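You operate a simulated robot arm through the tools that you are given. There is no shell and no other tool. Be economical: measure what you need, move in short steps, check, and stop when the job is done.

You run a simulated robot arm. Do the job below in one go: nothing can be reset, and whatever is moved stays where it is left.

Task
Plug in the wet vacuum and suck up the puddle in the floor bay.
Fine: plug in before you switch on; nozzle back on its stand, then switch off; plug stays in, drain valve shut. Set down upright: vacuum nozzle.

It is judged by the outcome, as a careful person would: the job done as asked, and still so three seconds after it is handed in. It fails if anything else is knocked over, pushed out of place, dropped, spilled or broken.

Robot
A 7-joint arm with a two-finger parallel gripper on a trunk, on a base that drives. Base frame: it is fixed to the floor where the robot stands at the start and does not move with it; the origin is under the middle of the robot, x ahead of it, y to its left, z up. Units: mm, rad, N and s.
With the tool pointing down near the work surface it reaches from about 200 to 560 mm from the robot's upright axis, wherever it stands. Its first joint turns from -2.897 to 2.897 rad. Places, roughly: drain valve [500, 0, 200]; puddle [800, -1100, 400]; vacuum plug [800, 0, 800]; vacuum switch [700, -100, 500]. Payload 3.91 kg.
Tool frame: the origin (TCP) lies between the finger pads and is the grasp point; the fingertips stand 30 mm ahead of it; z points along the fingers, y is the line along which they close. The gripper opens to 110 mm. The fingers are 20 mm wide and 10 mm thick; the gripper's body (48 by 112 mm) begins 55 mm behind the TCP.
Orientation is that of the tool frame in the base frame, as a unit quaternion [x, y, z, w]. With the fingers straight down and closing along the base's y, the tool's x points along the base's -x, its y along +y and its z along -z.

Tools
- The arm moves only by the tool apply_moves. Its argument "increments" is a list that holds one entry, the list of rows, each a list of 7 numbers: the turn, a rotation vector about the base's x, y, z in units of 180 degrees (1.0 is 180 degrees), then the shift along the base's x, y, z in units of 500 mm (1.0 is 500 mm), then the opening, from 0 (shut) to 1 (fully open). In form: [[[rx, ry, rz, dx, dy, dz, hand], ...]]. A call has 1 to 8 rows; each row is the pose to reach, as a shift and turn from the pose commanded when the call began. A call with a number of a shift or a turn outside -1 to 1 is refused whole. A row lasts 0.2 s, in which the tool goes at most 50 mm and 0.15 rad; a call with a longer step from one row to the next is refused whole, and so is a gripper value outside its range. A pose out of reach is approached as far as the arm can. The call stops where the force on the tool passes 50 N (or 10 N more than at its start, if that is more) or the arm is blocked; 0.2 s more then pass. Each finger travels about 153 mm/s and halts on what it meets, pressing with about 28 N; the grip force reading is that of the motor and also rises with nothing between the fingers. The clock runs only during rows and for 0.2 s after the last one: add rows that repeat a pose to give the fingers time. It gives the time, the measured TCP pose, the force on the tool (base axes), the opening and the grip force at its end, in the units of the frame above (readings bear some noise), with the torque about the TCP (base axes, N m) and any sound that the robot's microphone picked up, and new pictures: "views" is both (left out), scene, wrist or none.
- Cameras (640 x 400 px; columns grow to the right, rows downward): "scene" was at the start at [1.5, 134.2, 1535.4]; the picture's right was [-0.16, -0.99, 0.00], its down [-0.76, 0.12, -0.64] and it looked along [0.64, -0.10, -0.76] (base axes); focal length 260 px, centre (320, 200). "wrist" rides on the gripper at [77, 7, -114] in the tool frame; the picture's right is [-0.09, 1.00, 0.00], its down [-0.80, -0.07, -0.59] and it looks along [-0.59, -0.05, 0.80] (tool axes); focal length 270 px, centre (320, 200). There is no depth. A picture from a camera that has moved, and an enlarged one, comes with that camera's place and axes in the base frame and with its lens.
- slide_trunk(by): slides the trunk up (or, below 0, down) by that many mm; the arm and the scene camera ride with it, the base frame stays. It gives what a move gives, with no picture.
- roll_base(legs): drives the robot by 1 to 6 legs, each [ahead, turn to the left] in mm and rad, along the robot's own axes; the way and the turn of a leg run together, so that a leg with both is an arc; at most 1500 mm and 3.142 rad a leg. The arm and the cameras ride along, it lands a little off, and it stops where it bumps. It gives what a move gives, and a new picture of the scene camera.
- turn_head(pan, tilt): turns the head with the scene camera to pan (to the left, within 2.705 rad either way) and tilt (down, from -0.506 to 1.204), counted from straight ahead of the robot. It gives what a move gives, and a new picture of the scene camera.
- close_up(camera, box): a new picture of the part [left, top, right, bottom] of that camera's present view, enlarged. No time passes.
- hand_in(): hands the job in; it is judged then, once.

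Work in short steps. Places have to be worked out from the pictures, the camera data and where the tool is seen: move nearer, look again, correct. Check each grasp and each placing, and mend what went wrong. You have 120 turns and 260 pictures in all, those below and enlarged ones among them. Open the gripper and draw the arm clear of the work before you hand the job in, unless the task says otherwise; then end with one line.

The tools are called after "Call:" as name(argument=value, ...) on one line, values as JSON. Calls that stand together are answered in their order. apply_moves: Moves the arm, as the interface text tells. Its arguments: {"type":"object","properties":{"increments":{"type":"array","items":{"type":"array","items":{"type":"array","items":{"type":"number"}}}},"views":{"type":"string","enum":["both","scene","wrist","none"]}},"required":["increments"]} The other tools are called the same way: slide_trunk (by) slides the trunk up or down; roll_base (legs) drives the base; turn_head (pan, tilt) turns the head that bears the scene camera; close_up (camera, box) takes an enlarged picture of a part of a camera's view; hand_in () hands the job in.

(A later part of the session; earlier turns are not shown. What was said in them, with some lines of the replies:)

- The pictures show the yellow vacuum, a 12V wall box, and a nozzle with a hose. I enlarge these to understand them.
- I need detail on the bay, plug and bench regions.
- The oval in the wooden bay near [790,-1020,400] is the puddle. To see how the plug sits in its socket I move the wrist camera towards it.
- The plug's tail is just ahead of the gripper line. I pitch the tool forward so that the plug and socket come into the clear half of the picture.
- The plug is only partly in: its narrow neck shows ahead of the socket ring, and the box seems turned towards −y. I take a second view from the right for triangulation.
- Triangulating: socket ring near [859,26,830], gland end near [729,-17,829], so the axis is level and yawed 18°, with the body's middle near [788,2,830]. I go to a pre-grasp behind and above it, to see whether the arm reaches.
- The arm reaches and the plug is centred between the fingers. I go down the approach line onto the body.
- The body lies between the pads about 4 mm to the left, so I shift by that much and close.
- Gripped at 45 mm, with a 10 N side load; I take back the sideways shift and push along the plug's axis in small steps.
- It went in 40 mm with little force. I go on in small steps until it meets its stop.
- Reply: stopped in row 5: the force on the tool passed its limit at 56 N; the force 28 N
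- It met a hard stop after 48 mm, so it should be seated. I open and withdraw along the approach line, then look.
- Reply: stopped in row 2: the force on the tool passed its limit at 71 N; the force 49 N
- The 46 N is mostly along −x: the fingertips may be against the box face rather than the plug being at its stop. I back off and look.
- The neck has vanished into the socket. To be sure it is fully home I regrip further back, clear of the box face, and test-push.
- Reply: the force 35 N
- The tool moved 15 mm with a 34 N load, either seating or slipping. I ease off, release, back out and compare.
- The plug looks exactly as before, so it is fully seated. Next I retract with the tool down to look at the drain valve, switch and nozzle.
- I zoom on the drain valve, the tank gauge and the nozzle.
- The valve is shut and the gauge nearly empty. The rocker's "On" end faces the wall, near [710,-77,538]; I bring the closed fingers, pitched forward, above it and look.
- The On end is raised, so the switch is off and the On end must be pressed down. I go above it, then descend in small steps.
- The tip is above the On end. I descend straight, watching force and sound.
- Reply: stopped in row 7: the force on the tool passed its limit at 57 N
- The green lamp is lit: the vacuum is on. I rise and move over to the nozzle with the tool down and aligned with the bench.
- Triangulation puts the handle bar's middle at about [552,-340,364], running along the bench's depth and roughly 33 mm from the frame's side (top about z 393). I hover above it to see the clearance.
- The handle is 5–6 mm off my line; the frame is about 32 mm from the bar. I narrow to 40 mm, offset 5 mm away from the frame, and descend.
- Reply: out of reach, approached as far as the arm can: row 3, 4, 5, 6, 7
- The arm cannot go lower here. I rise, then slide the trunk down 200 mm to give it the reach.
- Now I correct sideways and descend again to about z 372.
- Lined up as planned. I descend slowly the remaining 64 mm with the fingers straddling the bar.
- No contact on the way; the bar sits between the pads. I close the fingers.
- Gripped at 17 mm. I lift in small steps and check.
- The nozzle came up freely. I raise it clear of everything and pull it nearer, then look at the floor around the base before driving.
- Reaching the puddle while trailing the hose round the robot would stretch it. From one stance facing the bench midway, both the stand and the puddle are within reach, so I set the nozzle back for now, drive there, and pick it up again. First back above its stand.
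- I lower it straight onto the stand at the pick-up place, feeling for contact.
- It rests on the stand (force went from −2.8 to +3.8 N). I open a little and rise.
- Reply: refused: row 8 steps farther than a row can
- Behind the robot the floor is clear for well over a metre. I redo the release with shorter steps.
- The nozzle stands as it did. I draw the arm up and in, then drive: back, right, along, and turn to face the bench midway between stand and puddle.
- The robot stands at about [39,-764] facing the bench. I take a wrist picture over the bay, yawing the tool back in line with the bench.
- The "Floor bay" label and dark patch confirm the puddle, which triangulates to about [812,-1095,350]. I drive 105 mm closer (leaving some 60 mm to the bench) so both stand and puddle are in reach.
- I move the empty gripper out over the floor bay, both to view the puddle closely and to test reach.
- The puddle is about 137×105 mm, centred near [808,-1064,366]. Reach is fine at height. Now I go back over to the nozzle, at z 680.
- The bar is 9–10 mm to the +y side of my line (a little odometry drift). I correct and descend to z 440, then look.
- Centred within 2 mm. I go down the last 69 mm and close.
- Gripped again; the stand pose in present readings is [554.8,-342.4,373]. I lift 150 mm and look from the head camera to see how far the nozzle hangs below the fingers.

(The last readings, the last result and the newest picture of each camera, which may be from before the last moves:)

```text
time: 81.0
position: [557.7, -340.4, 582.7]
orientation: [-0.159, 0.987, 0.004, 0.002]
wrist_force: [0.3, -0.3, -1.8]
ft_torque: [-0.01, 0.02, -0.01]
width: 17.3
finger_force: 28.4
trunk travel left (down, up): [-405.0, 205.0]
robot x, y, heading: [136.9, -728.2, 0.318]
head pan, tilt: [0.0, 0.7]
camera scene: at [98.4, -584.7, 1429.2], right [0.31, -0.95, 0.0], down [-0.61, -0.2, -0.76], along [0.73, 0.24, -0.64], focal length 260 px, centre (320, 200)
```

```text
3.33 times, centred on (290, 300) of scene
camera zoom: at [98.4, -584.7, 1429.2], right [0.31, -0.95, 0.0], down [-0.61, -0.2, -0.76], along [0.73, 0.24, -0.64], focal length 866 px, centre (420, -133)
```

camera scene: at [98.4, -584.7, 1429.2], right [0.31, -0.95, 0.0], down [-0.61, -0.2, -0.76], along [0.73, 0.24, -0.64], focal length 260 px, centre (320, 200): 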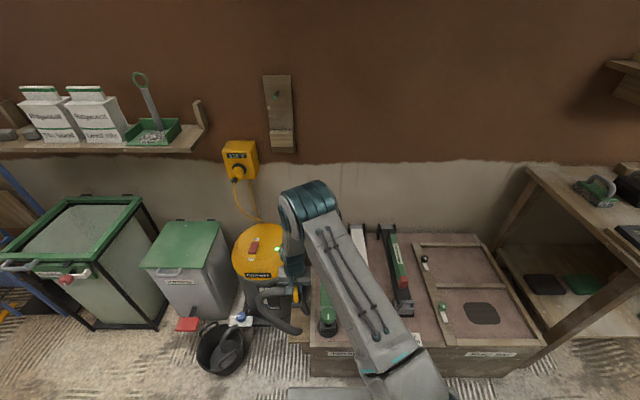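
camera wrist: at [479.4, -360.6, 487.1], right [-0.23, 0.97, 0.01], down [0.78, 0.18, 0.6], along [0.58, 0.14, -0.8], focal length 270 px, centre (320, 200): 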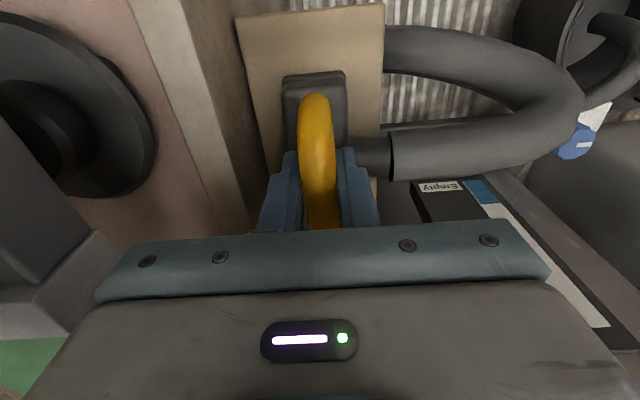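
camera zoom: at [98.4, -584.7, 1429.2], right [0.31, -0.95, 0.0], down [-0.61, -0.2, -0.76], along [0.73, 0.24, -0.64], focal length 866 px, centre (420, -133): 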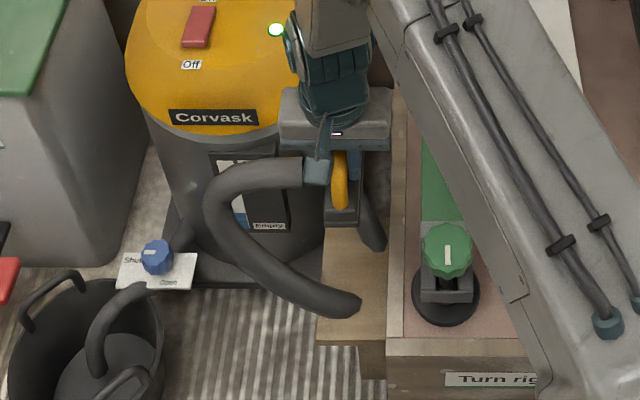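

The nozzle hangs upright, its bottom roughly 55–70 mm below the fingers' grasp point. I carry it over the bay towards the puddle at about z 620.

Call:
apply_moves(increments=[[[0, 0, 0, 0.03, -0.086, 0.025, 0.1], [0, 0, 0, 0.06, -0.172, 0.05, 0.1], [0, 0, 0, 0.09, -0.26, 0.06, 0.1], [0, 0, 0, 0.12, -0.35, 0.06, 0.1], [0, 0, 0, 0.15, -0.44, 0.06, 0.1], [0, 0, 0, 0.18, -0.53, 0.06, 0.1], [0, 0, 0, 0.21, -0.62, 0.06, 0.1], [0, 0, 0, 0.24, -0.71, 0.06, 0.1]]], views="scene")

```text
time: 82.8
position: [676.7, -696.7, 610.6]
orientation: [-0.159, 0.987, 0.004, 0.002]
wrist_force: [0.7, 0.7, -2.3]
ft_torque: [0.0, 0.03, -0.01]
width: 17.5
finger_force: 27.9
trunk travel left (down, up): [-405.0, 205.0]
robot x, y, heading: [138.0, -729.4, 0.317]
head pan, tilt: [0.0, 0.7]
camera scene: at [98.7, -585.2, 1429.3], right [0.31, -0.95, 0.0], down [-0.61, -0.2, -0.76], along [0.73, 0.24, -0.64], focal length 260 px, centre (320, 200)
```

scene: 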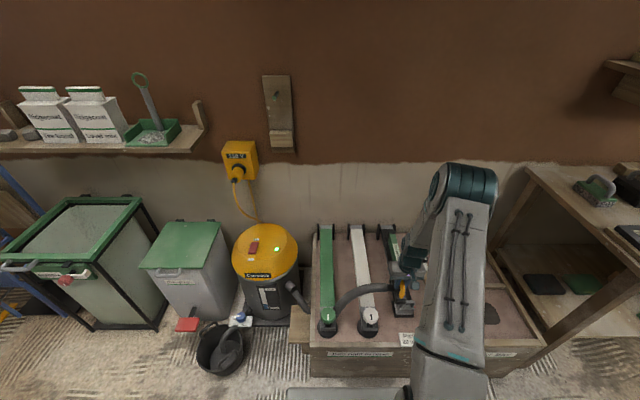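

The hose follows without load. I carry on to above the puddle.

Call:
apply_moves(increments=[[[0, 0, 0, 0.032, -0.09, 0, 0.1], [0, 0, 0, 0.065, -0.18, 0, 0.1], [0, 0, 0, 0.098, -0.27, 0, 0.1], [0, 0, 0, 0.13, -0.36, 0, 0.1], [0, 0, 0, 0.163, -0.45, 0, 0.1], [0, 0, 0, 0.196, -0.54, -0.01, 0.1], [0, 0, 0, 0.228, -0.63, -0.02, 0.1], [0, 0, 0, 0.262, -0.715, -0.04, 0.1]]], views="none")

Call:
apply_moves(increments=[[[0, 0, 0, 0, -0.02, -0.08, 0.1], [0, 0, 0, 0, -0.02, -0.16, 0.1], [0, 0, 0, 0, -0.02, -0.16, 0.1]]], views="both")

Call:
close_up(camera="scene", box=[380, 200, 560, 360])

```text
time: 84.6
position: [805.6, -1056.1, 592.9]
orientation: [-0.158, 0.987, 0.004, 0.002]
wrist_force: [-0.4, 0.3, -1.4]
ft_torque: [0.01, 0.06, 0.02]
width: 17.2
finger_force: 28.7
trunk travel left (down, up): [-405.0, 205.0]
robot x, y, heading: [136.5, -727.2, 0.32]
head pan, tilt: [0.0, 0.7]
```

```text
time: 85.4
position: [793.9, -1056.2, 517.7]
orientation: [-0.159, 0.987, 0.005, 0.001]
wrist_force: [-0.1, 0.4, -2.5]
ft_torque: [0.0, 0.02, 0.02]
width: 17.2
finger_force: 28.0
out of reach, approached as far as the arm can: row 1, 2, 3
trunk travel left (down, up): [-405.0, 205.0]
robot x, y, heading: [138.9, -725.9, 0.321]
head pan, tilt: [0.0, 0.7]
camera scene: at [98.9, -585.5, 1429.4], right [0.31, -0.95, 0.0], down [-0.61, -0.2, -0.76], along [0.73, 0.24, -0.64], focal length 260 px, centre (320, 200)
camera wrist: at [718.9, -1074.5, 631.5], right [-0.23, 0.97, 0.01], down [0.78, 0.18, 0.6], along [0.58, 0.14, -0.8], focal length 270 px, centre (320, 200)
```

scene: 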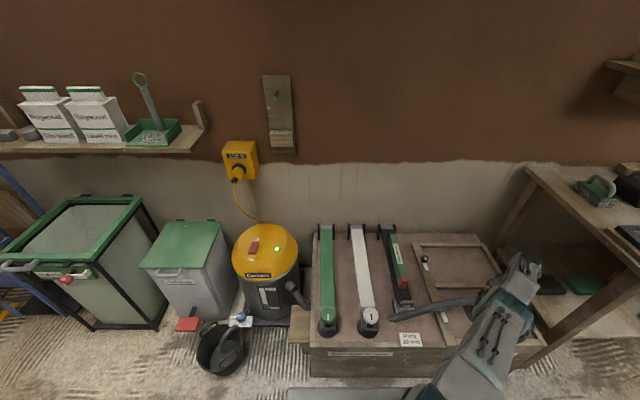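
wrist: 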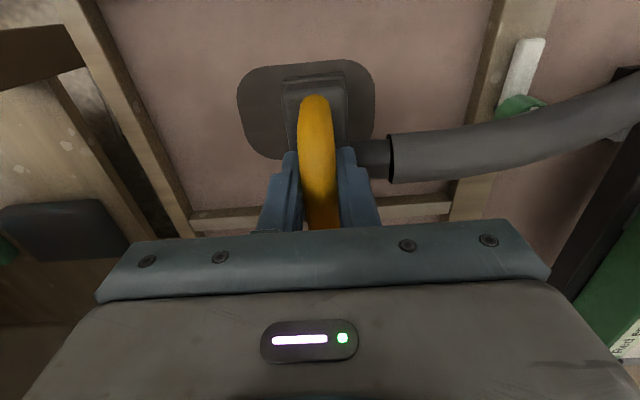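

```text
2.50 times, centred on (470, 280) of scene
camera zoom: at [98.9, -585.5, 1429.4], right [0.31, -0.95, 0.0], down [-0.61, -0.2, -0.76], along [0.73, 0.24, -0.64], focal length 649 px, centre (-55, 0)
```

zoom: 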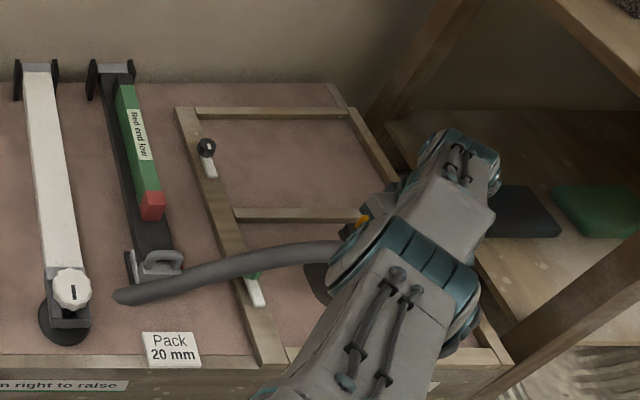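

Out of reach below z 518 at this trunk height. I raise the nozzle 160 mm and then slide the trunk down 220 mm, ending at about z 458.

Call:
apply_moves(increments=[[[0, 0, 0, 0, 0, 0.06, 0.1], [0, 0, 0, 0, 0, 0.13, 0.1], [0, 0, 0, 0, 0, 0.2, 0.1], [0, 0, 0, 0, 0, 0.27, 0.1], [0, 0, 0, 0, 0, 0.33, 0.1], [0, 0, 0, 0, 0, 0.33, 0.1]]], views="none")

Call:
slide_trunk(by=-200)

Call:
apply_moves(increments=[[[0, 0, 0, 0.015, -0.01, 0, 0.1], [0, 0, 0, 0.015, -0.01, 0, 0.1]]], views="both")

```text
time: 86.8
position: [794.6, -1055.8, 683.2]
orientation: [-0.159, 0.987, 0.004, 0.002]
wrist_force: [-0.7, -0.1, -2.7]
ft_torque: [-0.01, 0.03, 0.01]
width: 17.4
finger_force: 27.6
trunk travel left (down, up): [-405.0, 205.0]
robot x, y, heading: [135.3, -728.9, 0.323]
head pan, tilt: [0.0, 0.7]
```

```text
time: 89.0
position: [795.4, -1057.4, 482.0]
orientation: [-0.159, 0.987, 0.004, 0.002]
wrist_force: [0.2, 0.6, -1.8]
ft_torque: [0.0, 0.01, 0.03]
width: 17.2
finger_force: 27.3
trunk travel left (down, up): [-205.0, 405.0]
robot x, y, heading: [133.0, -729.1, 0.322]
head pan, tilt: [0.0, 0.7]
```

```text
time: 89.6
position: [802.7, -1060.9, 482.0]
orientation: [-0.159, 0.987, 0.005, 0.002]
wrist_force: [-0.9, 0.4, -2.3]
ft_torque: [-0.04, 0.04, -0.01]
width: 17.3
finger_force: 27.8
trunk travel left (down, up): [-205.0, 405.0]
robot x, y, heading: [136.3, -729.9, 0.323]
head pan, tilt: [0.0, 0.7]
camera scene: at [98.6, -585.4, 1229.3], right [0.31, -0.95, 0.0], down [-0.61, -0.2, -0.76], along [0.73, 0.24, -0.64], focal length 260 px, centre (320, 200)
camera wrist: at [726.3, -1078.8, 595.8], right [-0.23, 0.97, 0.01], down [0.78, 0.18, 0.6], along [0.58, 0.14, -0.8], focal length 270 px, centre (320, 200)
```

scene: 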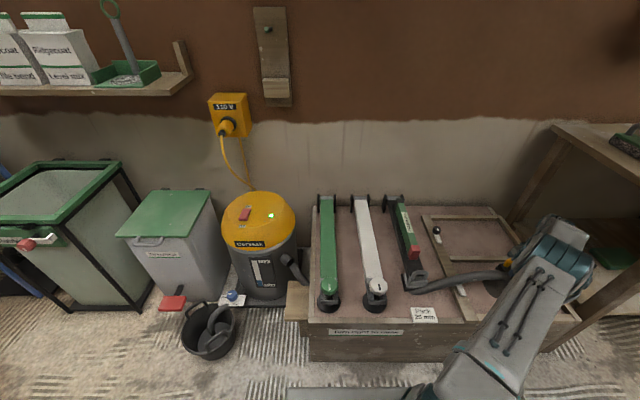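
wrist: 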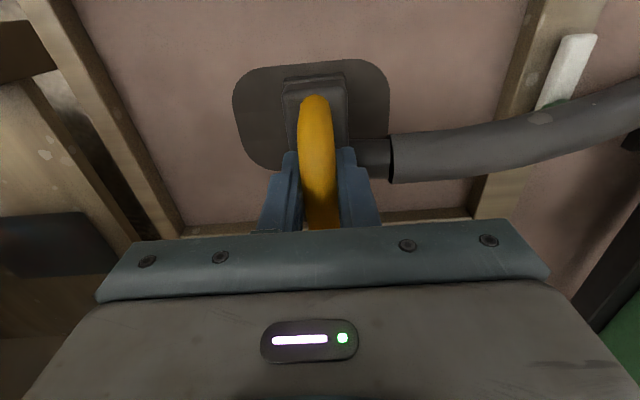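

The nozzle is over the puddle. I lower it gently towards the bay floor.

Call:
apply_moves(increments=[[[0, 0, 0, 0, 0, -0.03, 0.1], [0, 0, 0, 0, 0, -0.06, 0.1], [0, 0, 0, 0, 0, -0.07, 0.1], [0, 0, 0, 0, 0, -0.08, 0.1], [0, 0, 0, 0, 0, -0.08, 0.1], [0, 0, 0, 0, 0, -0.08, 0.1]]], views="wrist")

```text
time: 91.0
position: [801.5, -1061.2, 442.2]
orientation: [-0.159, 0.987, 0.004, 0.001]
wrist_force: [1.1, -0.3, -1.7]
ft_torque: [0.01, 0.04, -0.02]
width: 17.2
finger_force: 27.9
trunk travel left (down, up): [-205.0, 405.0]
robot x, y, heading: [139.8, -727.7, 0.317]
head pan, tilt: [0.0, 0.7]
camera wrist: at [725.7, -1079.6, 555.3], right [-0.23, 0.97, 0.01], down [0.78, 0.18, 0.6], along [0.58, 0.14, -0.8], focal length 270 px, centre (320, 200)
```

wrist: 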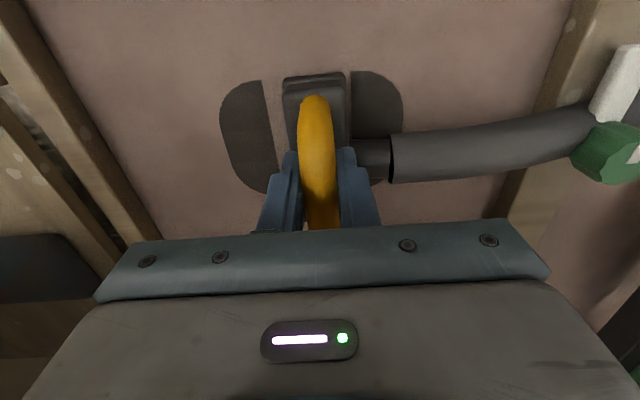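

It sucks: a strip beneath is already dry. I sweep towards the −y part of the puddle.

Call:
apply_moves(increments=[[[0, 0, 0, 0.01, -0.03, -0.004, 0.1], [0, 0, 0, 0.02, -0.06, -0.004, 0.1], [0, 0, 0, 0.03, -0.09, -0.004, 0.1], [0, 0, 0, 0.03, -0.09, -0.004, 0.1], [0, 0, 0, 0.038, -0.114, -0.004, 0.1], [0, 0, 0, 0.038, -0.114, -0.004, 0.1]]], views="wrist")

```text
time: 92.4
position: [801.2, -1102.8, 443.1]
orientation: [-0.16, 0.987, 0.004, 0.001]
wrist_force: [0.4, 0.4, -2.0]
ft_torque: [-0.01, 0.05, -0.03]
width: 17.6
finger_force: 28.9
out of reach, approached as far as the arm can: row 2, 3, 4, 5, 6
trunk travel left (down, up): [-205.0, 405.0]
robot x, y, heading: [135.6, -727.4, 0.322]
head pan, tilt: [0.0, 0.7]
camera wrist: at [726.0, -1121.6, 557.1], right [-0.23, 0.97, 0.01], down [0.78, 0.18, 0.6], along [0.58, 0.14, -0.8], focal length 270 px, centre (320, 200)
```

wrist: 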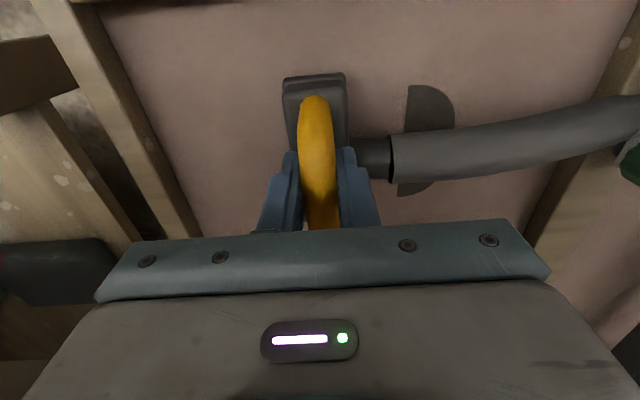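

That side is clear. I sweep back to the other side for the remaining piece.

Call:
apply_moves(increments=[[[0, 0, 0, -0.008, 0.05, -0.004, 0.1], [0, 0, 0, -0.016, 0.1, -0.004, 0.1], [0, 0, 0, -0.024, 0.13, -0.004, 0.1], [0, 0, 0, -0.03, 0.16, -0.004, 0.1], [0, 0, 0, -0.034, 0.19, -0.004, 0.1], [0, 0, 0, -0.034, 0.19, -0.004, 0.1], [0, 0, 0, -0.034, 0.19, -0.004, 0.1]]], views="wrist")

```text
time: 94.0
position: [783.4, -1008.0, 441.5]
orientation: [-0.159, 0.987, 0.003, 0.003]
wrist_force: [-0.1, -0.5, -2.9]
ft_torque: [0.02, 0.04, -0.02]
width: 17.5
finger_force: 27.6
trunk travel left (down, up): [-205.0, 405.0]
robot x, y, heading: [138.0, -729.8, 0.317]
head pan, tilt: [0.0, 0.7]
camera wrist: at [708.2, -1026.3, 554.4], right [-0.23, 0.97, 0.01], down [0.78, 0.18, 0.6], along [0.58, 0.14, -0.8], focal length 270 px, centre (320, 200)
```

wrist: 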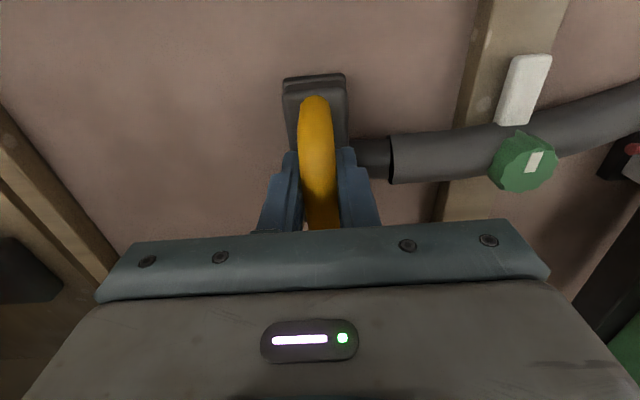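

The visible floor is dry. I lift the nozzle and look at the whole bay for leftovers hidden behind the gripper.

Call:
apply_moves(increments=[[[0, 0, 0, 0, 0, 0.06, 0.1], [0, 0, 0, 0, 0.0, 0.14, 0.1], [0, 0, 0, 0, 0.02, 0.22, 0.1], [0, 0, 0, 0, 0.05, 0.3, 0.1], [0, 0, 0, -0.02, 0.1, 0.36, 0.1], [0, 0, 0, -0.04, 0.16, 0.4, 0.1], [0, 0, 0, -0.06, 0.24, 0.4, 0.1]]], views="both")

Call:
close_up(camera="scene", box=[400, 180, 600, 340])

```text
time: 95.6
position: [752.7, -888.6, 640.1]
orientation: [-0.159, 0.987, 0.004, 0.002]
wrist_force: [-1.0, -0.5, -2.3]
ft_torque: [0.0, 0.03, 0.01]
width: 17.3
finger_force: 28.0
trunk travel left (down, up): [-205.0, 405.0]
robot x, y, heading: [134.7, -725.4, 0.321]
head pan, tilt: [0.0, 0.7]
camera scene: at [98.5, -585.4, 1229.3], right [0.31, -0.95, 0.0], down [-0.61, -0.2, -0.76], along [0.73, 0.24, -0.64], focal length 260 px, centre (320, 200)
camera wrist: at [676.3, -906.6, 754.2], right [-0.23, 0.97, 0.01], down [0.78, 0.18, 0.6], along [0.58, 0.14, -0.8], focal length 270 px, centre (320, 200)
```

scene: 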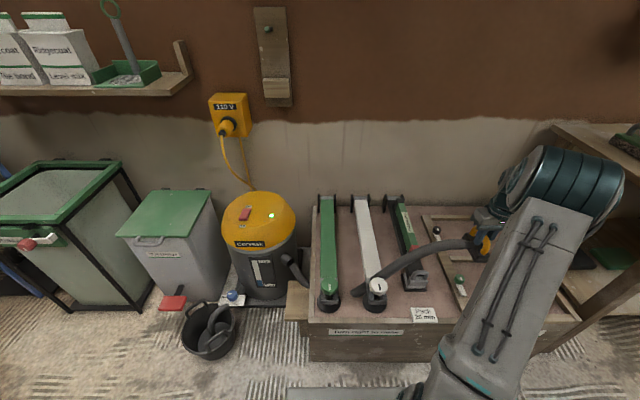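
wrist: 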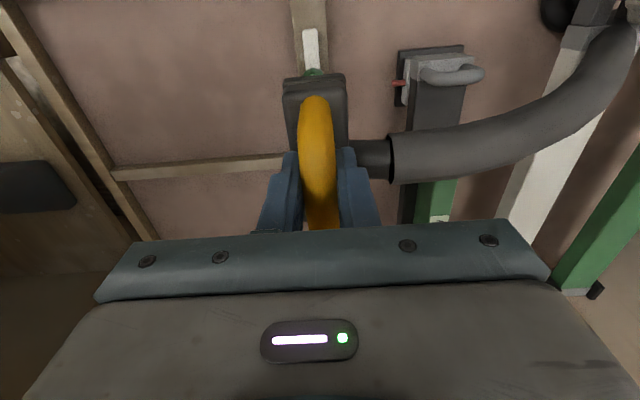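

```text
2.50 times, centred on (500, 260) of scene
camera zoom: at [98.5, -585.4, 1229.3], right [0.31, -0.95, 0.0], down [-0.61, -0.2, -0.76], along [0.73, 0.24, -0.64], focal length 649 px, centre (-130, 50)
```

zoom: 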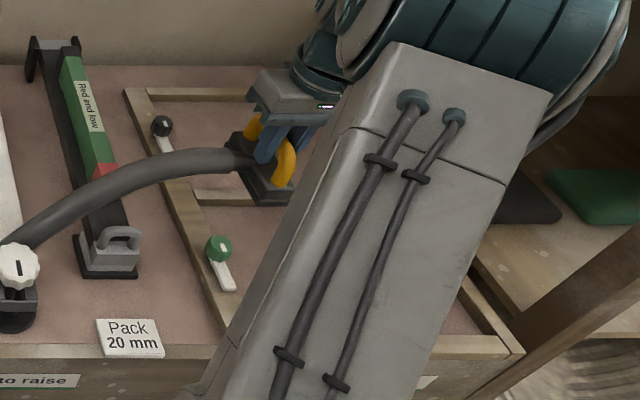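

The bay floor is dry everywhere. I carry the nozzle back towards its stand at z ~630.

Call:
apply_moves(increments=[[[0, 0, 0, -0.032, 0.09, 0, 0.1], [0, 0, 0, -0.064, 0.18, 0, 0.1], [0, 0, 0, -0.096, 0.27, 0, 0.1], [0, 0, 0, -0.128, 0.36, 0, 0.1], [0, 0, 0, -0.16, 0.45, 0, 0.1], [0, 0, 0, -0.192, 0.54, 0, 0.1], [0, 0, 0, -0.224, 0.63, 0, 0.1], [0, 0, 0, -0.256, 0.72, 0, 0.1]]], views="none")

Call:
apply_moves(increments=[[[0, 0, 0, -0.032, 0.09, 0, 0.1], [0, 0, 0, -0.064, 0.18, 0, 0.1], [0, 0, 0, -0.096, 0.27, 0, 0.1], [0, 0, 0, -0.132, 0.36, 0, 0.1], [0, 0, 0, -0.132, 0.36, -0.06, 0.1], [0, 0, 0, -0.132, 0.36, -0.1, 0.1], [0, 0, 0, -0.132, 0.36, -0.1, 0.1]]], views="both")

```text
time: 97.4
position: [625.4, -527.0, 641.1]
orientation: [-0.158, 0.987, 0.004, 0.002]
wrist_force: [-1.2, 0.0, -1.9]
ft_torque: [0.0, 0.03, 0.01]
width: 17.5
finger_force: 28.3
trunk travel left (down, up): [-205.0, 405.0]
robot x, y, heading: [136.3, -731.0, 0.315]
head pan, tilt: [0.0, 0.7]
```

```text
time: 99.0
position: [559.2, -347.4, 590.6]
orientation: [-0.159, 0.987, 0.004, 0.003]
wrist_force: [-0.8, 1.3, -2.2]
ft_torque: [-0.03, 0.02, 0.0]
width: 17.4
finger_force: 28.0
trunk travel left (down, up): [-205.0, 405.0]
robot x, y, heading: [136.7, -730.5, 0.32]
head pan, tilt: [0.0, 0.7]
camera scene: at [98.4, -584.7, 1229.2], right [0.31, -0.95, 0.0], down [-0.61, -0.2, -0.76], along [0.73, 0.24, -0.64], focal length 260 px, centre (320, 200)
camera wrist: at [483.0, -365.4, 705.5], right [-0.23, 0.97, 0.01], down [0.78, 0.18, 0.6], along [0.58, 0.14, -0.8], focal length 270 px, centre (320, 200)
```

scene: 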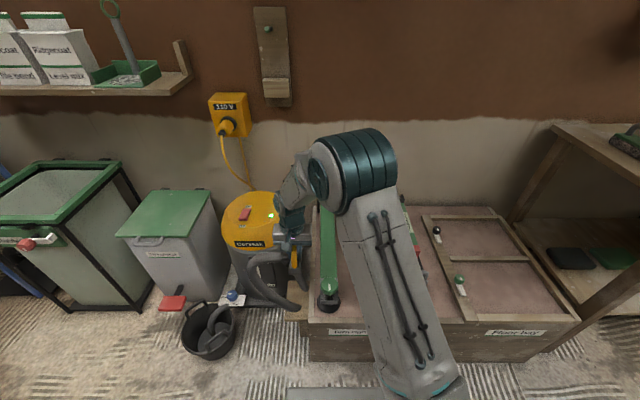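
wrist: 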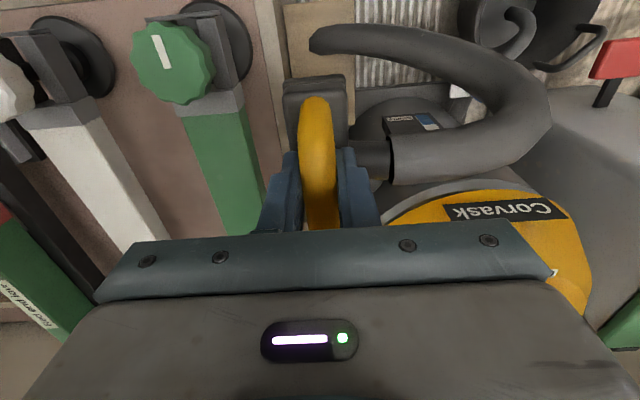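

The bay is seen clean from the head camera too. I align over the stand and lower to about z 450.

Call:
apply_moves(increments=[[[0, 0, 0, -0.009, 0.01, -0.06, 0.1], [0, 0, 0, -0.009, 0.01, -0.14, 0.1], [0, 0, 0, -0.009, 0.01, -0.22, 0.1], [0, 0, 0, -0.009, 0.01, -0.28, 0.1], [0, 0, 0, -0.009, 0.01, -0.28, 0.1]]], views="wrist")

```text
time: 100.2
position: [554.6, -343.5, 453.2]
orientation: [-0.16, 0.987, 0.004, 0.002]
wrist_force: [0.5, -0.1, -2.6]
ft_torque: [-0.03, 0.0, 0.02]
width: 17.5
finger_force: 28.1
trunk travel left (down, up): [-205.0, 405.0]
robot x, y, heading: [134.1, -727.9, 0.319]
head pan, tilt: [0.0, 0.7]
camera wrist: at [478.8, -361.5, 567.0], right [-0.23, 0.97, 0.01], down [0.78, 0.18, 0.6], along [0.58, 0.14, -0.8], focal length 270 px, centre (320, 200)
```

wrist: 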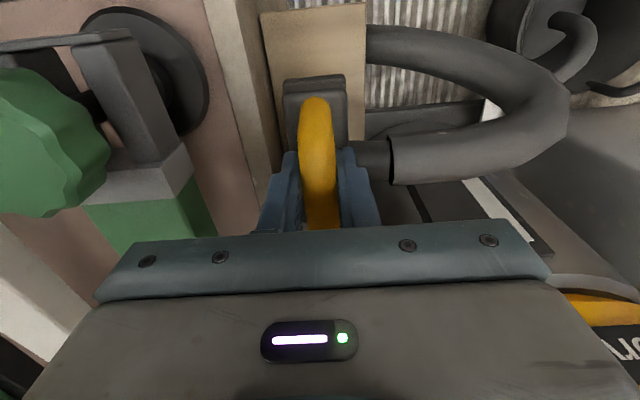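

Lowering the last 80 mm to the stand, with small steps at the end.

Call:
apply_moves(increments=[[[0, 0, 0, 0, 0, -0.06, 0.1], [0, 0, 0, 0, 0, -0.11, 0.1], [0, 0, 0, 0, 0, -0.14, 0.1], [0, 0, 0, 0, 0, -0.152, 0.1], [0, 0, 0, 0, 0, -0.158, 0.1], [0, 0, 0, 0, 0, -0.162, 0.1], [0, 0, 0, 0, 0, -0.162, 0.1]]], views="wrist")

```text
time: 101.8
position: [555.5, -342.8, 374.4]
orientation: [-0.159, 0.987, 0.005, 0.003]
wrist_force: [-2.8, -5.7, 20.7]
ft_torque: [0.0, -0.02, -0.04]
width: 17.1
finger_force: 28.0
trunk travel left (down, up): [-205.0, 405.0]
robot x, y, heading: [136.4, -728.0, 0.323]
head pan, tilt: [0.0, 0.7]
camera wrist: at [479.2, -361.6, 487.3], right [-0.23, 0.97, 0.01], down [0.78, 0.18, 0.6], along [0.58, 0.14, -0.8], focal length 270 px, centre (320, 200)
```

wrist: 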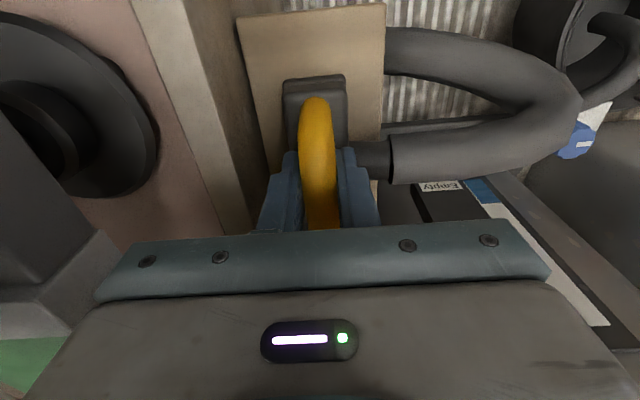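

It rests firmly (20 N), same place as at pick-up. I ease 1 mm, open, and rise.

Call:
apply_moves(increments=[[[0, 0, 0, 0, 0, 0.002, 0.1], [0, 0, 0, 0, 0, 0.003, 0.25], [0, 0, 0, 0, 0, 0.003, 0.34], [0, 0, 0, 0, 0, 0.02, 0.34], [0, 0, 0, 0, 0, 0.08, 0.34], [0, 0, 0, 0, 0, 0.17, 0.34], [0, 0, 0, 0, 0, 0.26, 0.4], [0, 0, 0, -0.02, 0, 0.35, 0.5]]], views="wrist")

Call:
close_up(camera="wrist", box=[200, 0, 480, 200])

```text
time: 103.6
position: [545.2, -343.8, 547.6]
orientation: [-0.159, 0.987, 0.003, 0.002]
wrist_force: [-0.3, 1.0, 0.2]
ft_torque: [-0.02, 0.06, -0.02]
width: 55.1
finger_force: 0.1
trunk travel left (down, up): [-205.0, 405.0]
robot x, y, heading: [138.7, -731.7, 0.315]
head pan, tilt: [0.0, 0.7]
camera wrist: at [469.0, -361.8, 660.1], right [-0.23, 0.97, 0.01], down [0.78, 0.18, 0.6], along [0.58, 0.14, -0.8], focal length 270 px, centre (320, 200)
```

wrist: 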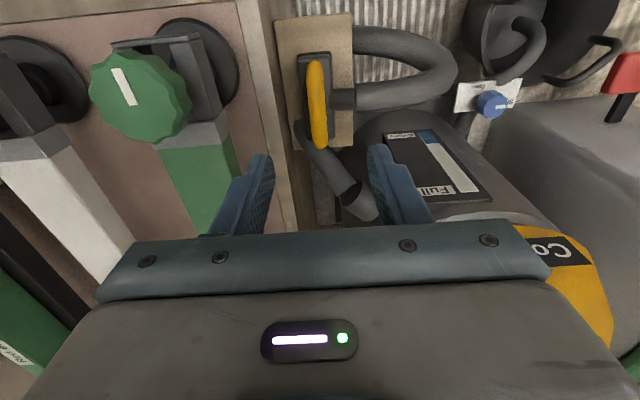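

```text
2.00 times, centred on (340, 100) of wrist
camera zoom: at [469.0, -361.8, 660.1], right [-0.23, 0.97, 0.01], down [0.78, 0.18, 0.6], along [0.58, 0.14, -0.8], focal length 541 px, centre (280, 400)
```

zoom: 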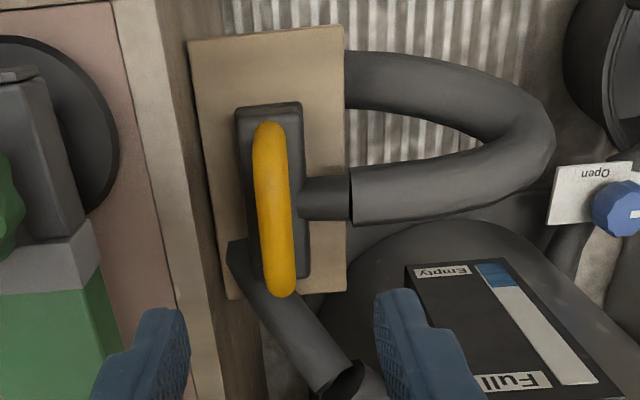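

The nozzle stands upright on its stand as at first. Now to switch off: I fold the arm in, raise the trunk, and drive back the way I came.

Call:
apply_moves(increments=[[[0, 0, 0, -0.01, -0.02, 0.09, 0.3], [0, 0, 0, -0.03, -0.05, 0.17, 0.1], [0, 0, 0, -0.06, -0.11, 0.23, 0], [0, 0, 0, -0.08, -0.18, 0.28, 0], [0, 0, 0, -0.1, -0.26, 0.3, 0], [0, 0, 0, -0.12, -0.34, 0.3, 0], [0, 0, 0, -0.14, -0.42, 0.3, 0]]], views="none")

Call:
slide_trunk(by=200)

Call:
roll_base(legs=[[-105, 0.015], [0, -1.456], [-830, 0], [0, 1.137]])

```text
time: 105.2
position: [473.9, -553.2, 697.5]
orientation: [-0.159, 0.987, 0.004, 0.003]
wrist_force: [-0.2, 0.7, 0.5]
ft_torque: [-0.03, 0.02, 0.0]
width: 0.0
finger_force: 28.2
trunk travel left (down, up): [-205.0, 405.0]
robot x, y, heading: [137.4, -730.5, 0.323]
head pan, tilt: [0.0, 0.7]
```

```text
time: 107.3
position: [472.6, -552.8, 897.3]
orientation: [-0.159, 0.987, 0.003, 0.002]
wrist_force: [-0.1, -0.5, 0.1]
ft_torque: [-0.01, 0.01, 0.0]
width: 0.2
finger_force: 28.3
trunk travel left (down, up): [-405.0, 205.0]
robot x, y, heading: [142.2, -725.4, 0.318]
head pan, tilt: [0.0, 0.7]
```

```text
time: 118.9
position: [47.8, 52.2, 897.5]
orientation: [-0.01, 1.0, 0.003, 0.004]
wrist_force: [0.3, 0.2, -0.1]
ft_torque: [0.07, 0.02, -0.01]
width: 0.1
finger_force: 27.6
trunk travel left (down, up): [-405.0, 205.0]
robot x, y, heading: [-328.1, -18.5, 0.026]
head pan, tilt: [0.0, 0.7]
camera scene: at [-318.8, 131.1, 1429.3], right [0.02, -1.0, 0.0], down [-0.64, -0.01, -0.76], along [0.76, 0.02, -0.64], focal length 260 px, centre (320, 200)
```

scene: 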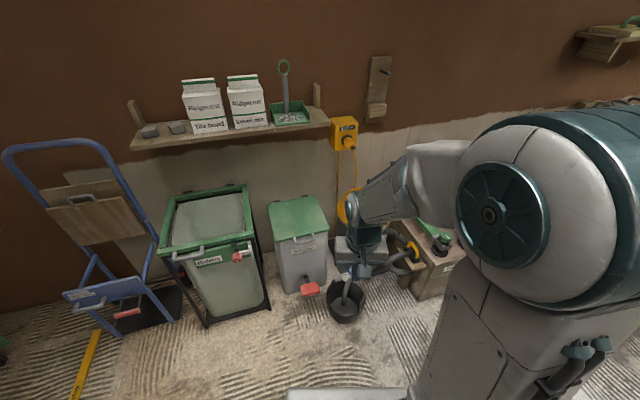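

The robot is at [-328,-18]. I drive 285 mm forward, still a little short of the starting place, to keep clear of the bucket.

Call:
roll_base(legs=[[285, -0.026]])

```text
time: 120.9
position: [338.8, 44.2, 896.7]
orientation: [0.002, 1.0, 0.003, 0.003]
wrist_force: [-1.1, -0.1, 0.5]
ft_torque: [0.01, 0.01, 0.03]
width: 0.0
finger_force: 27.4
trunk travel left (down, up): [-405.0, 205.0]
robot x, y, heading: [-37.3, -16.0, -0.0]
head pan, tilt: [0.0, 0.7]
camera scene: at [-27.0, 133.1, 1429.3], right [0.0, -1.0, 0.0], down [-0.64, 0.0, -0.76], along [0.76, 0.0, -0.64], focal length 260 px, centre (320, 200)
```

scene: 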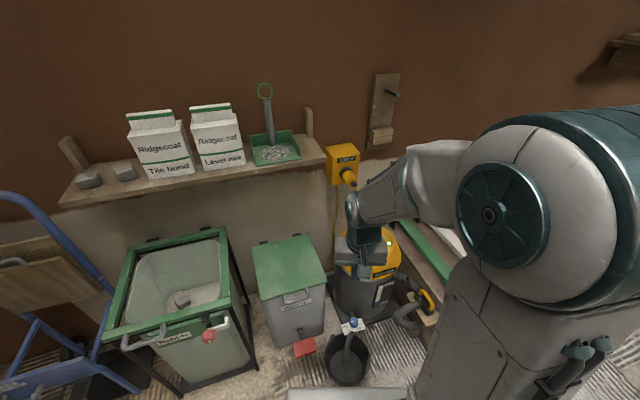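

Now to the switch: pitch the tool as before, fingers closed, to a viewing pose near the rocker.

Call:
apply_moves(increments=[[[0.004, -0.027, 0.012, 0.055, -0.038, -0.052, 0], [0.008, -0.053, 0.024, 0.11, -0.077, -0.104, 0], [0.013, -0.08, 0.037, 0.166, -0.115, -0.155, 0], [0.017, -0.106, 0.049, 0.221, -0.154, -0.207, 0], [0.021, -0.133, 0.061, 0.276, -0.192, -0.259, 0], [0.025, -0.159, 0.073, 0.331, -0.231, -0.31, 0], [0.03, -0.186, 0.086, 0.387, -0.27, -0.362, 0], [0.034, -0.212, 0.098, 0.442, -0.308, -0.414, 0]]], views="none")

Call:
apply_moves(increments=[[[0, 0, 0, 0, 0, 0, 0]]], views="wrist")

Call:
close_up(camera="wrist", box=[220, 20, 420, 200])

```text
time: 122.7
position: [561.9, -110.2, 689.5]
orientation: [-0.15, 0.93, 0.058, 0.329]
wrist_force: [-0.2, 0.1, -0.6]
ft_torque: [-0.02, 0.0, 0.02]
width: 0.0
finger_force: 27.8
trunk travel left (down, up): [-405.0, 205.0]
robot x, y, heading: [-36.5, -15.2, -0.007]
head pan, tilt: [0.0, 0.7]
```

```text
time: 123.1
position: [560.7, -108.6, 689.9]
orientation: [-0.15, 0.931, 0.057, 0.328]
wrist_force: [-0.6, 0.0, 0.1]
ft_torque: [0.03, 0.0, 0.01]
width: 0.1
finger_force: 27.7
trunk travel left (down, up): [-405.0, 205.0]
robot x, y, heading: [-36.7, -15.4, -0.009]
head pan, tilt: [0.0, 0.7]
camera wrist: at [433.5, -143.8, 730.3], right [-0.25, 0.97, 0.06], down [0.26, 0.01, 0.96], along [0.93, 0.26, -0.25], focal length 270 px, centre (320, 200)
```

wrist: 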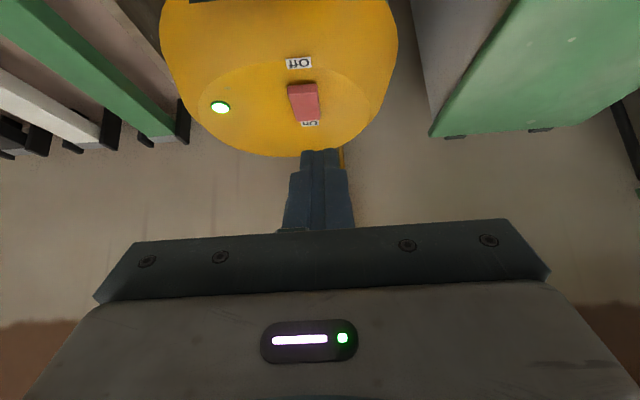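

```text
2.22 times, centred on (320, 110) of wrist
camera zoom: at [433.5, -143.8, 730.3], right [-0.25, 0.97, 0.06], down [0.26, 0.01, 0.96], along [0.93, 0.26, -0.25], focal length 601 px, centre (320, 400)
```

zoom: 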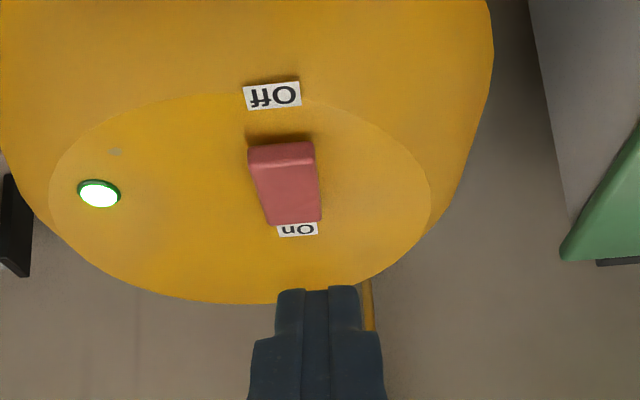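

The Off end is now the raised one, near [665,-90,550]. I move above it and press straight down.

Call:
apply_moves(increments=[[[0, 0, 0, 0.08, 0.014, -0.02, 0], [0, 0, 0, 0.16, 0.028, -0.06, 0], [0, 0, 0, 0.202, 0.035, -0.12, 0], [0, 0, 0, 0.202, 0.035, -0.16, 0], [0, 0, 0, 0.202, 0.035, -0.18, 0], [0, 0, 0, 0.202, 0.035, -0.19, 0], [0, 0, 0, 0.202, 0.035, -0.2, 0]]], views="wrist")

```text
time: 124.7
position: [660.1, -92.2, 589.9]
orientation: [-0.15, 0.931, 0.057, 0.327]
wrist_force: [-0.1, 0.3, 1.0]
ft_torque: [-0.02, 0.02, -0.02]
width: 0.0
finger_force: 27.9
trunk travel left (down, up): [-405.0, 205.0]
robot x, y, heading: [-38.0, -18.1, -0.006]
head pan, tilt: [0.0, 0.7]
camera wrist: at [532.9, -126.5, 630.8], right [-0.25, 0.97, 0.06], down [0.26, 0.01, 0.96], along [0.93, 0.26, -0.26], focal length 270 px, centre (320, 200)
```

wrist: 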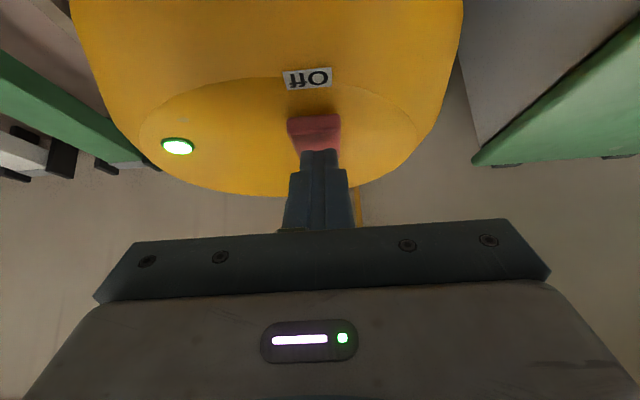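

Tip just above the rocker, slightly too near its middle; I shift 8 mm back towards the Off end and press.

Call:
apply_moves(increments=[[[0, 0, 0, -0.016, -0.005, 0, 0], [0, 0, 0, -0.016, -0.005, -0.01, 0], [0, 0, 0, -0.016, -0.005, -0.02, 0], [0, 0, 0, -0.016, -0.005, -0.03, 0], [0, 0, 0, -0.016, -0.005, -0.04, 0], [0, 0, 0, -0.016, -0.005, -0.05, 0], [0, 0, 0, -0.016, -0.005, -0.06, 0]]], views="wrist")

```text
time: 126.2
position: [650.4, -95.1, 571.0]
orientation: [-0.15, 0.93, 0.056, 0.331]
wrist_force: [-26.4, -1.0, 32.8]
ft_torque: [0.13, 0.27, -0.08]
width: 0.2
finger_force: 28.1
trunk travel left (down, up): [-405.0, 205.0]
robot x, y, heading: [-37.4, -18.1, -0.008]
head pan, tilt: [0.0, 0.7]
stopped in row 7: the force on the tool passed its limit at 55 N (the readings are from after the stop); the commanded pose is now the measured one
camera wrist: at [522.8, -130.0, 611.4], right [-0.25, 0.97, 0.06], down [0.26, 0.01, 0.97], along [0.93, 0.26, -0.25], focal length 270 px, centre (320, 200)
```

wrist: 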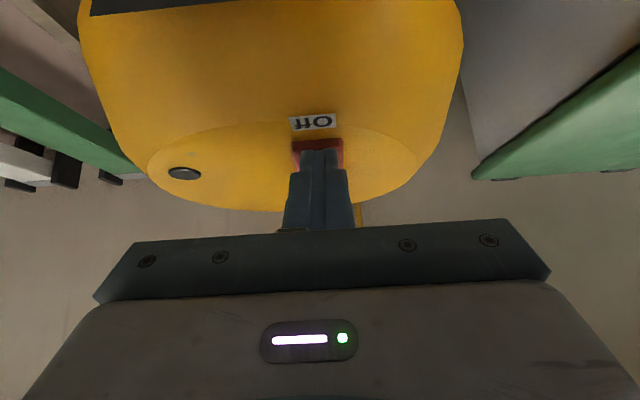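

The lamp has gone out: switched off. I rise, draw back and verify everything.

Call:
apply_moves(increments=[[[0, 0, 0, -0.02, 0, 0.05, 0], [0, 0, 0, -0.05, 0, 0.13, 0], [0, 0, 0, -0.1, -0.02, 0.2, 0.2], [0, 0, 0, -0.16, -0.04, 0.26, 0.4], [0, 0, 0, -0.22, -0.06, 0.32, 0.6], [0, 0, 0, -0.28, -0.08, 0.38, 0.8], [0, 0, 0, -0.34, -0.1, 0.44, 1], [0, 0, 0, -0.34, -0.1, 0.44, 1]]], views="wrist")

Call:
turn_head(pan=-0.25, tilt=0.75)

Call:
close_up(camera="scene", box=[200, 80, 440, 340])

```text
time: 128.0
position: [481.7, -143.7, 788.5]
orientation: [-0.149, 0.931, 0.057, 0.329]
wrist_force: [-0.1, 0.9, 0.2]
ft_torque: [0.0, -0.03, -0.01]
width: 109.8
finger_force: 0.1
trunk travel left (down, up): [-405.0, 205.0]
robot x, y, heading: [-37.6, -14.0, -0.006]
head pan, tilt: [0.0, 0.7]
camera wrist: at [354.9, -179.5, 828.8], right [-0.25, 0.97, 0.06], down [0.26, 0.01, 0.97], along [0.93, 0.26, -0.25], focal length 270 px, centre (320, 200)
```

wrist: 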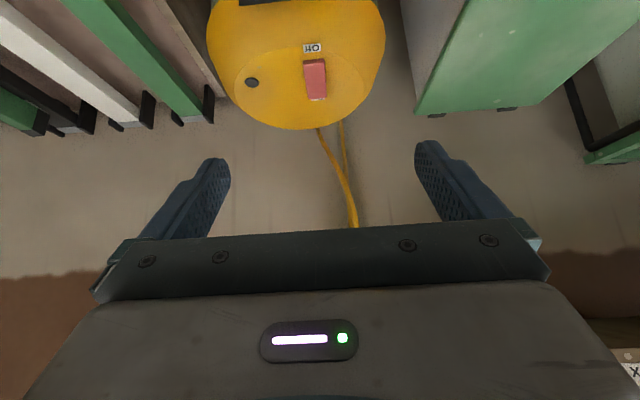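

```text
time: 128.7
position: [482.7, -144.7, 789.2]
orientation: [-0.149, 0.931, 0.056, 0.329]
wrist_force: [0.3, 1.1, -0.4]
ft_torque: [0.0, 0.02, 0.0]
width: 110.0
finger_force: 0.1
trunk travel left (down, up): [-405.0, 205.0]
robot x, y, heading: [-34.3, -14.4, -0.003]
head pan, tilt: [-0.25, 0.75]
camera scene: at [-32.1, 112.5, 1425.1], right [-0.25, -0.97, 0.0], down [-0.66, 0.17, -0.73], along [0.71, -0.18, -0.68], focal length 260 px, centre (320, 200)
```

scene: 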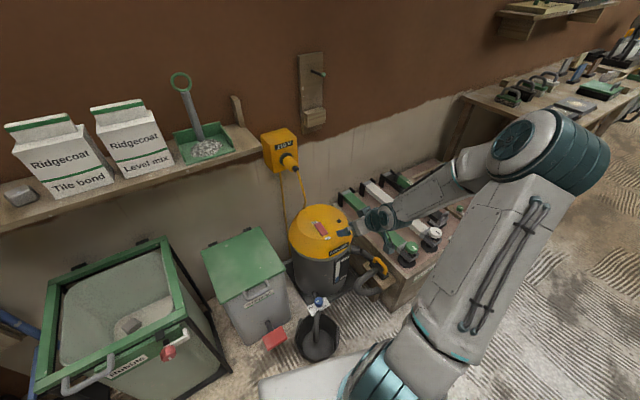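

```text
1.54 times, centred on (320, 210) of scene
camera zoom: at [-32.1, 112.5, 1425.1], right [-0.25, -0.97, 0.0], down [-0.66, 0.17, -0.73], along [0.71, -0.18, -0.68], focal length 400 px, centre (320, 185)
```

zoom: 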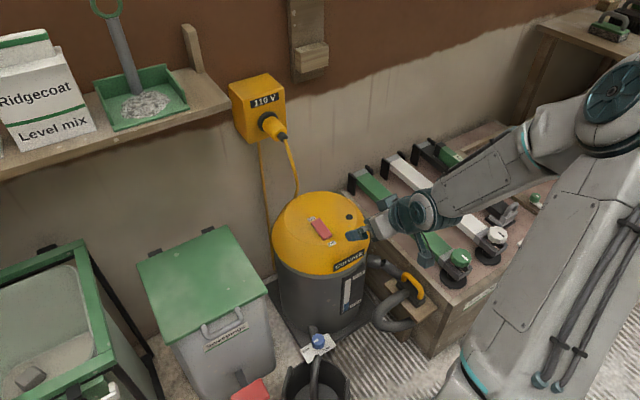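

Plug in its socket, lamp out, nozzle upright on its stand, valve shut, bay dry, and the arm open and clear. I hand in.

Call:
hand_in()

```text
The job is handed in.
```

I plugged in the vacuum and sucked up the puddle. The nozzle went back upright on its stand before I switched off; the plug is still in and the drain valve is shut.
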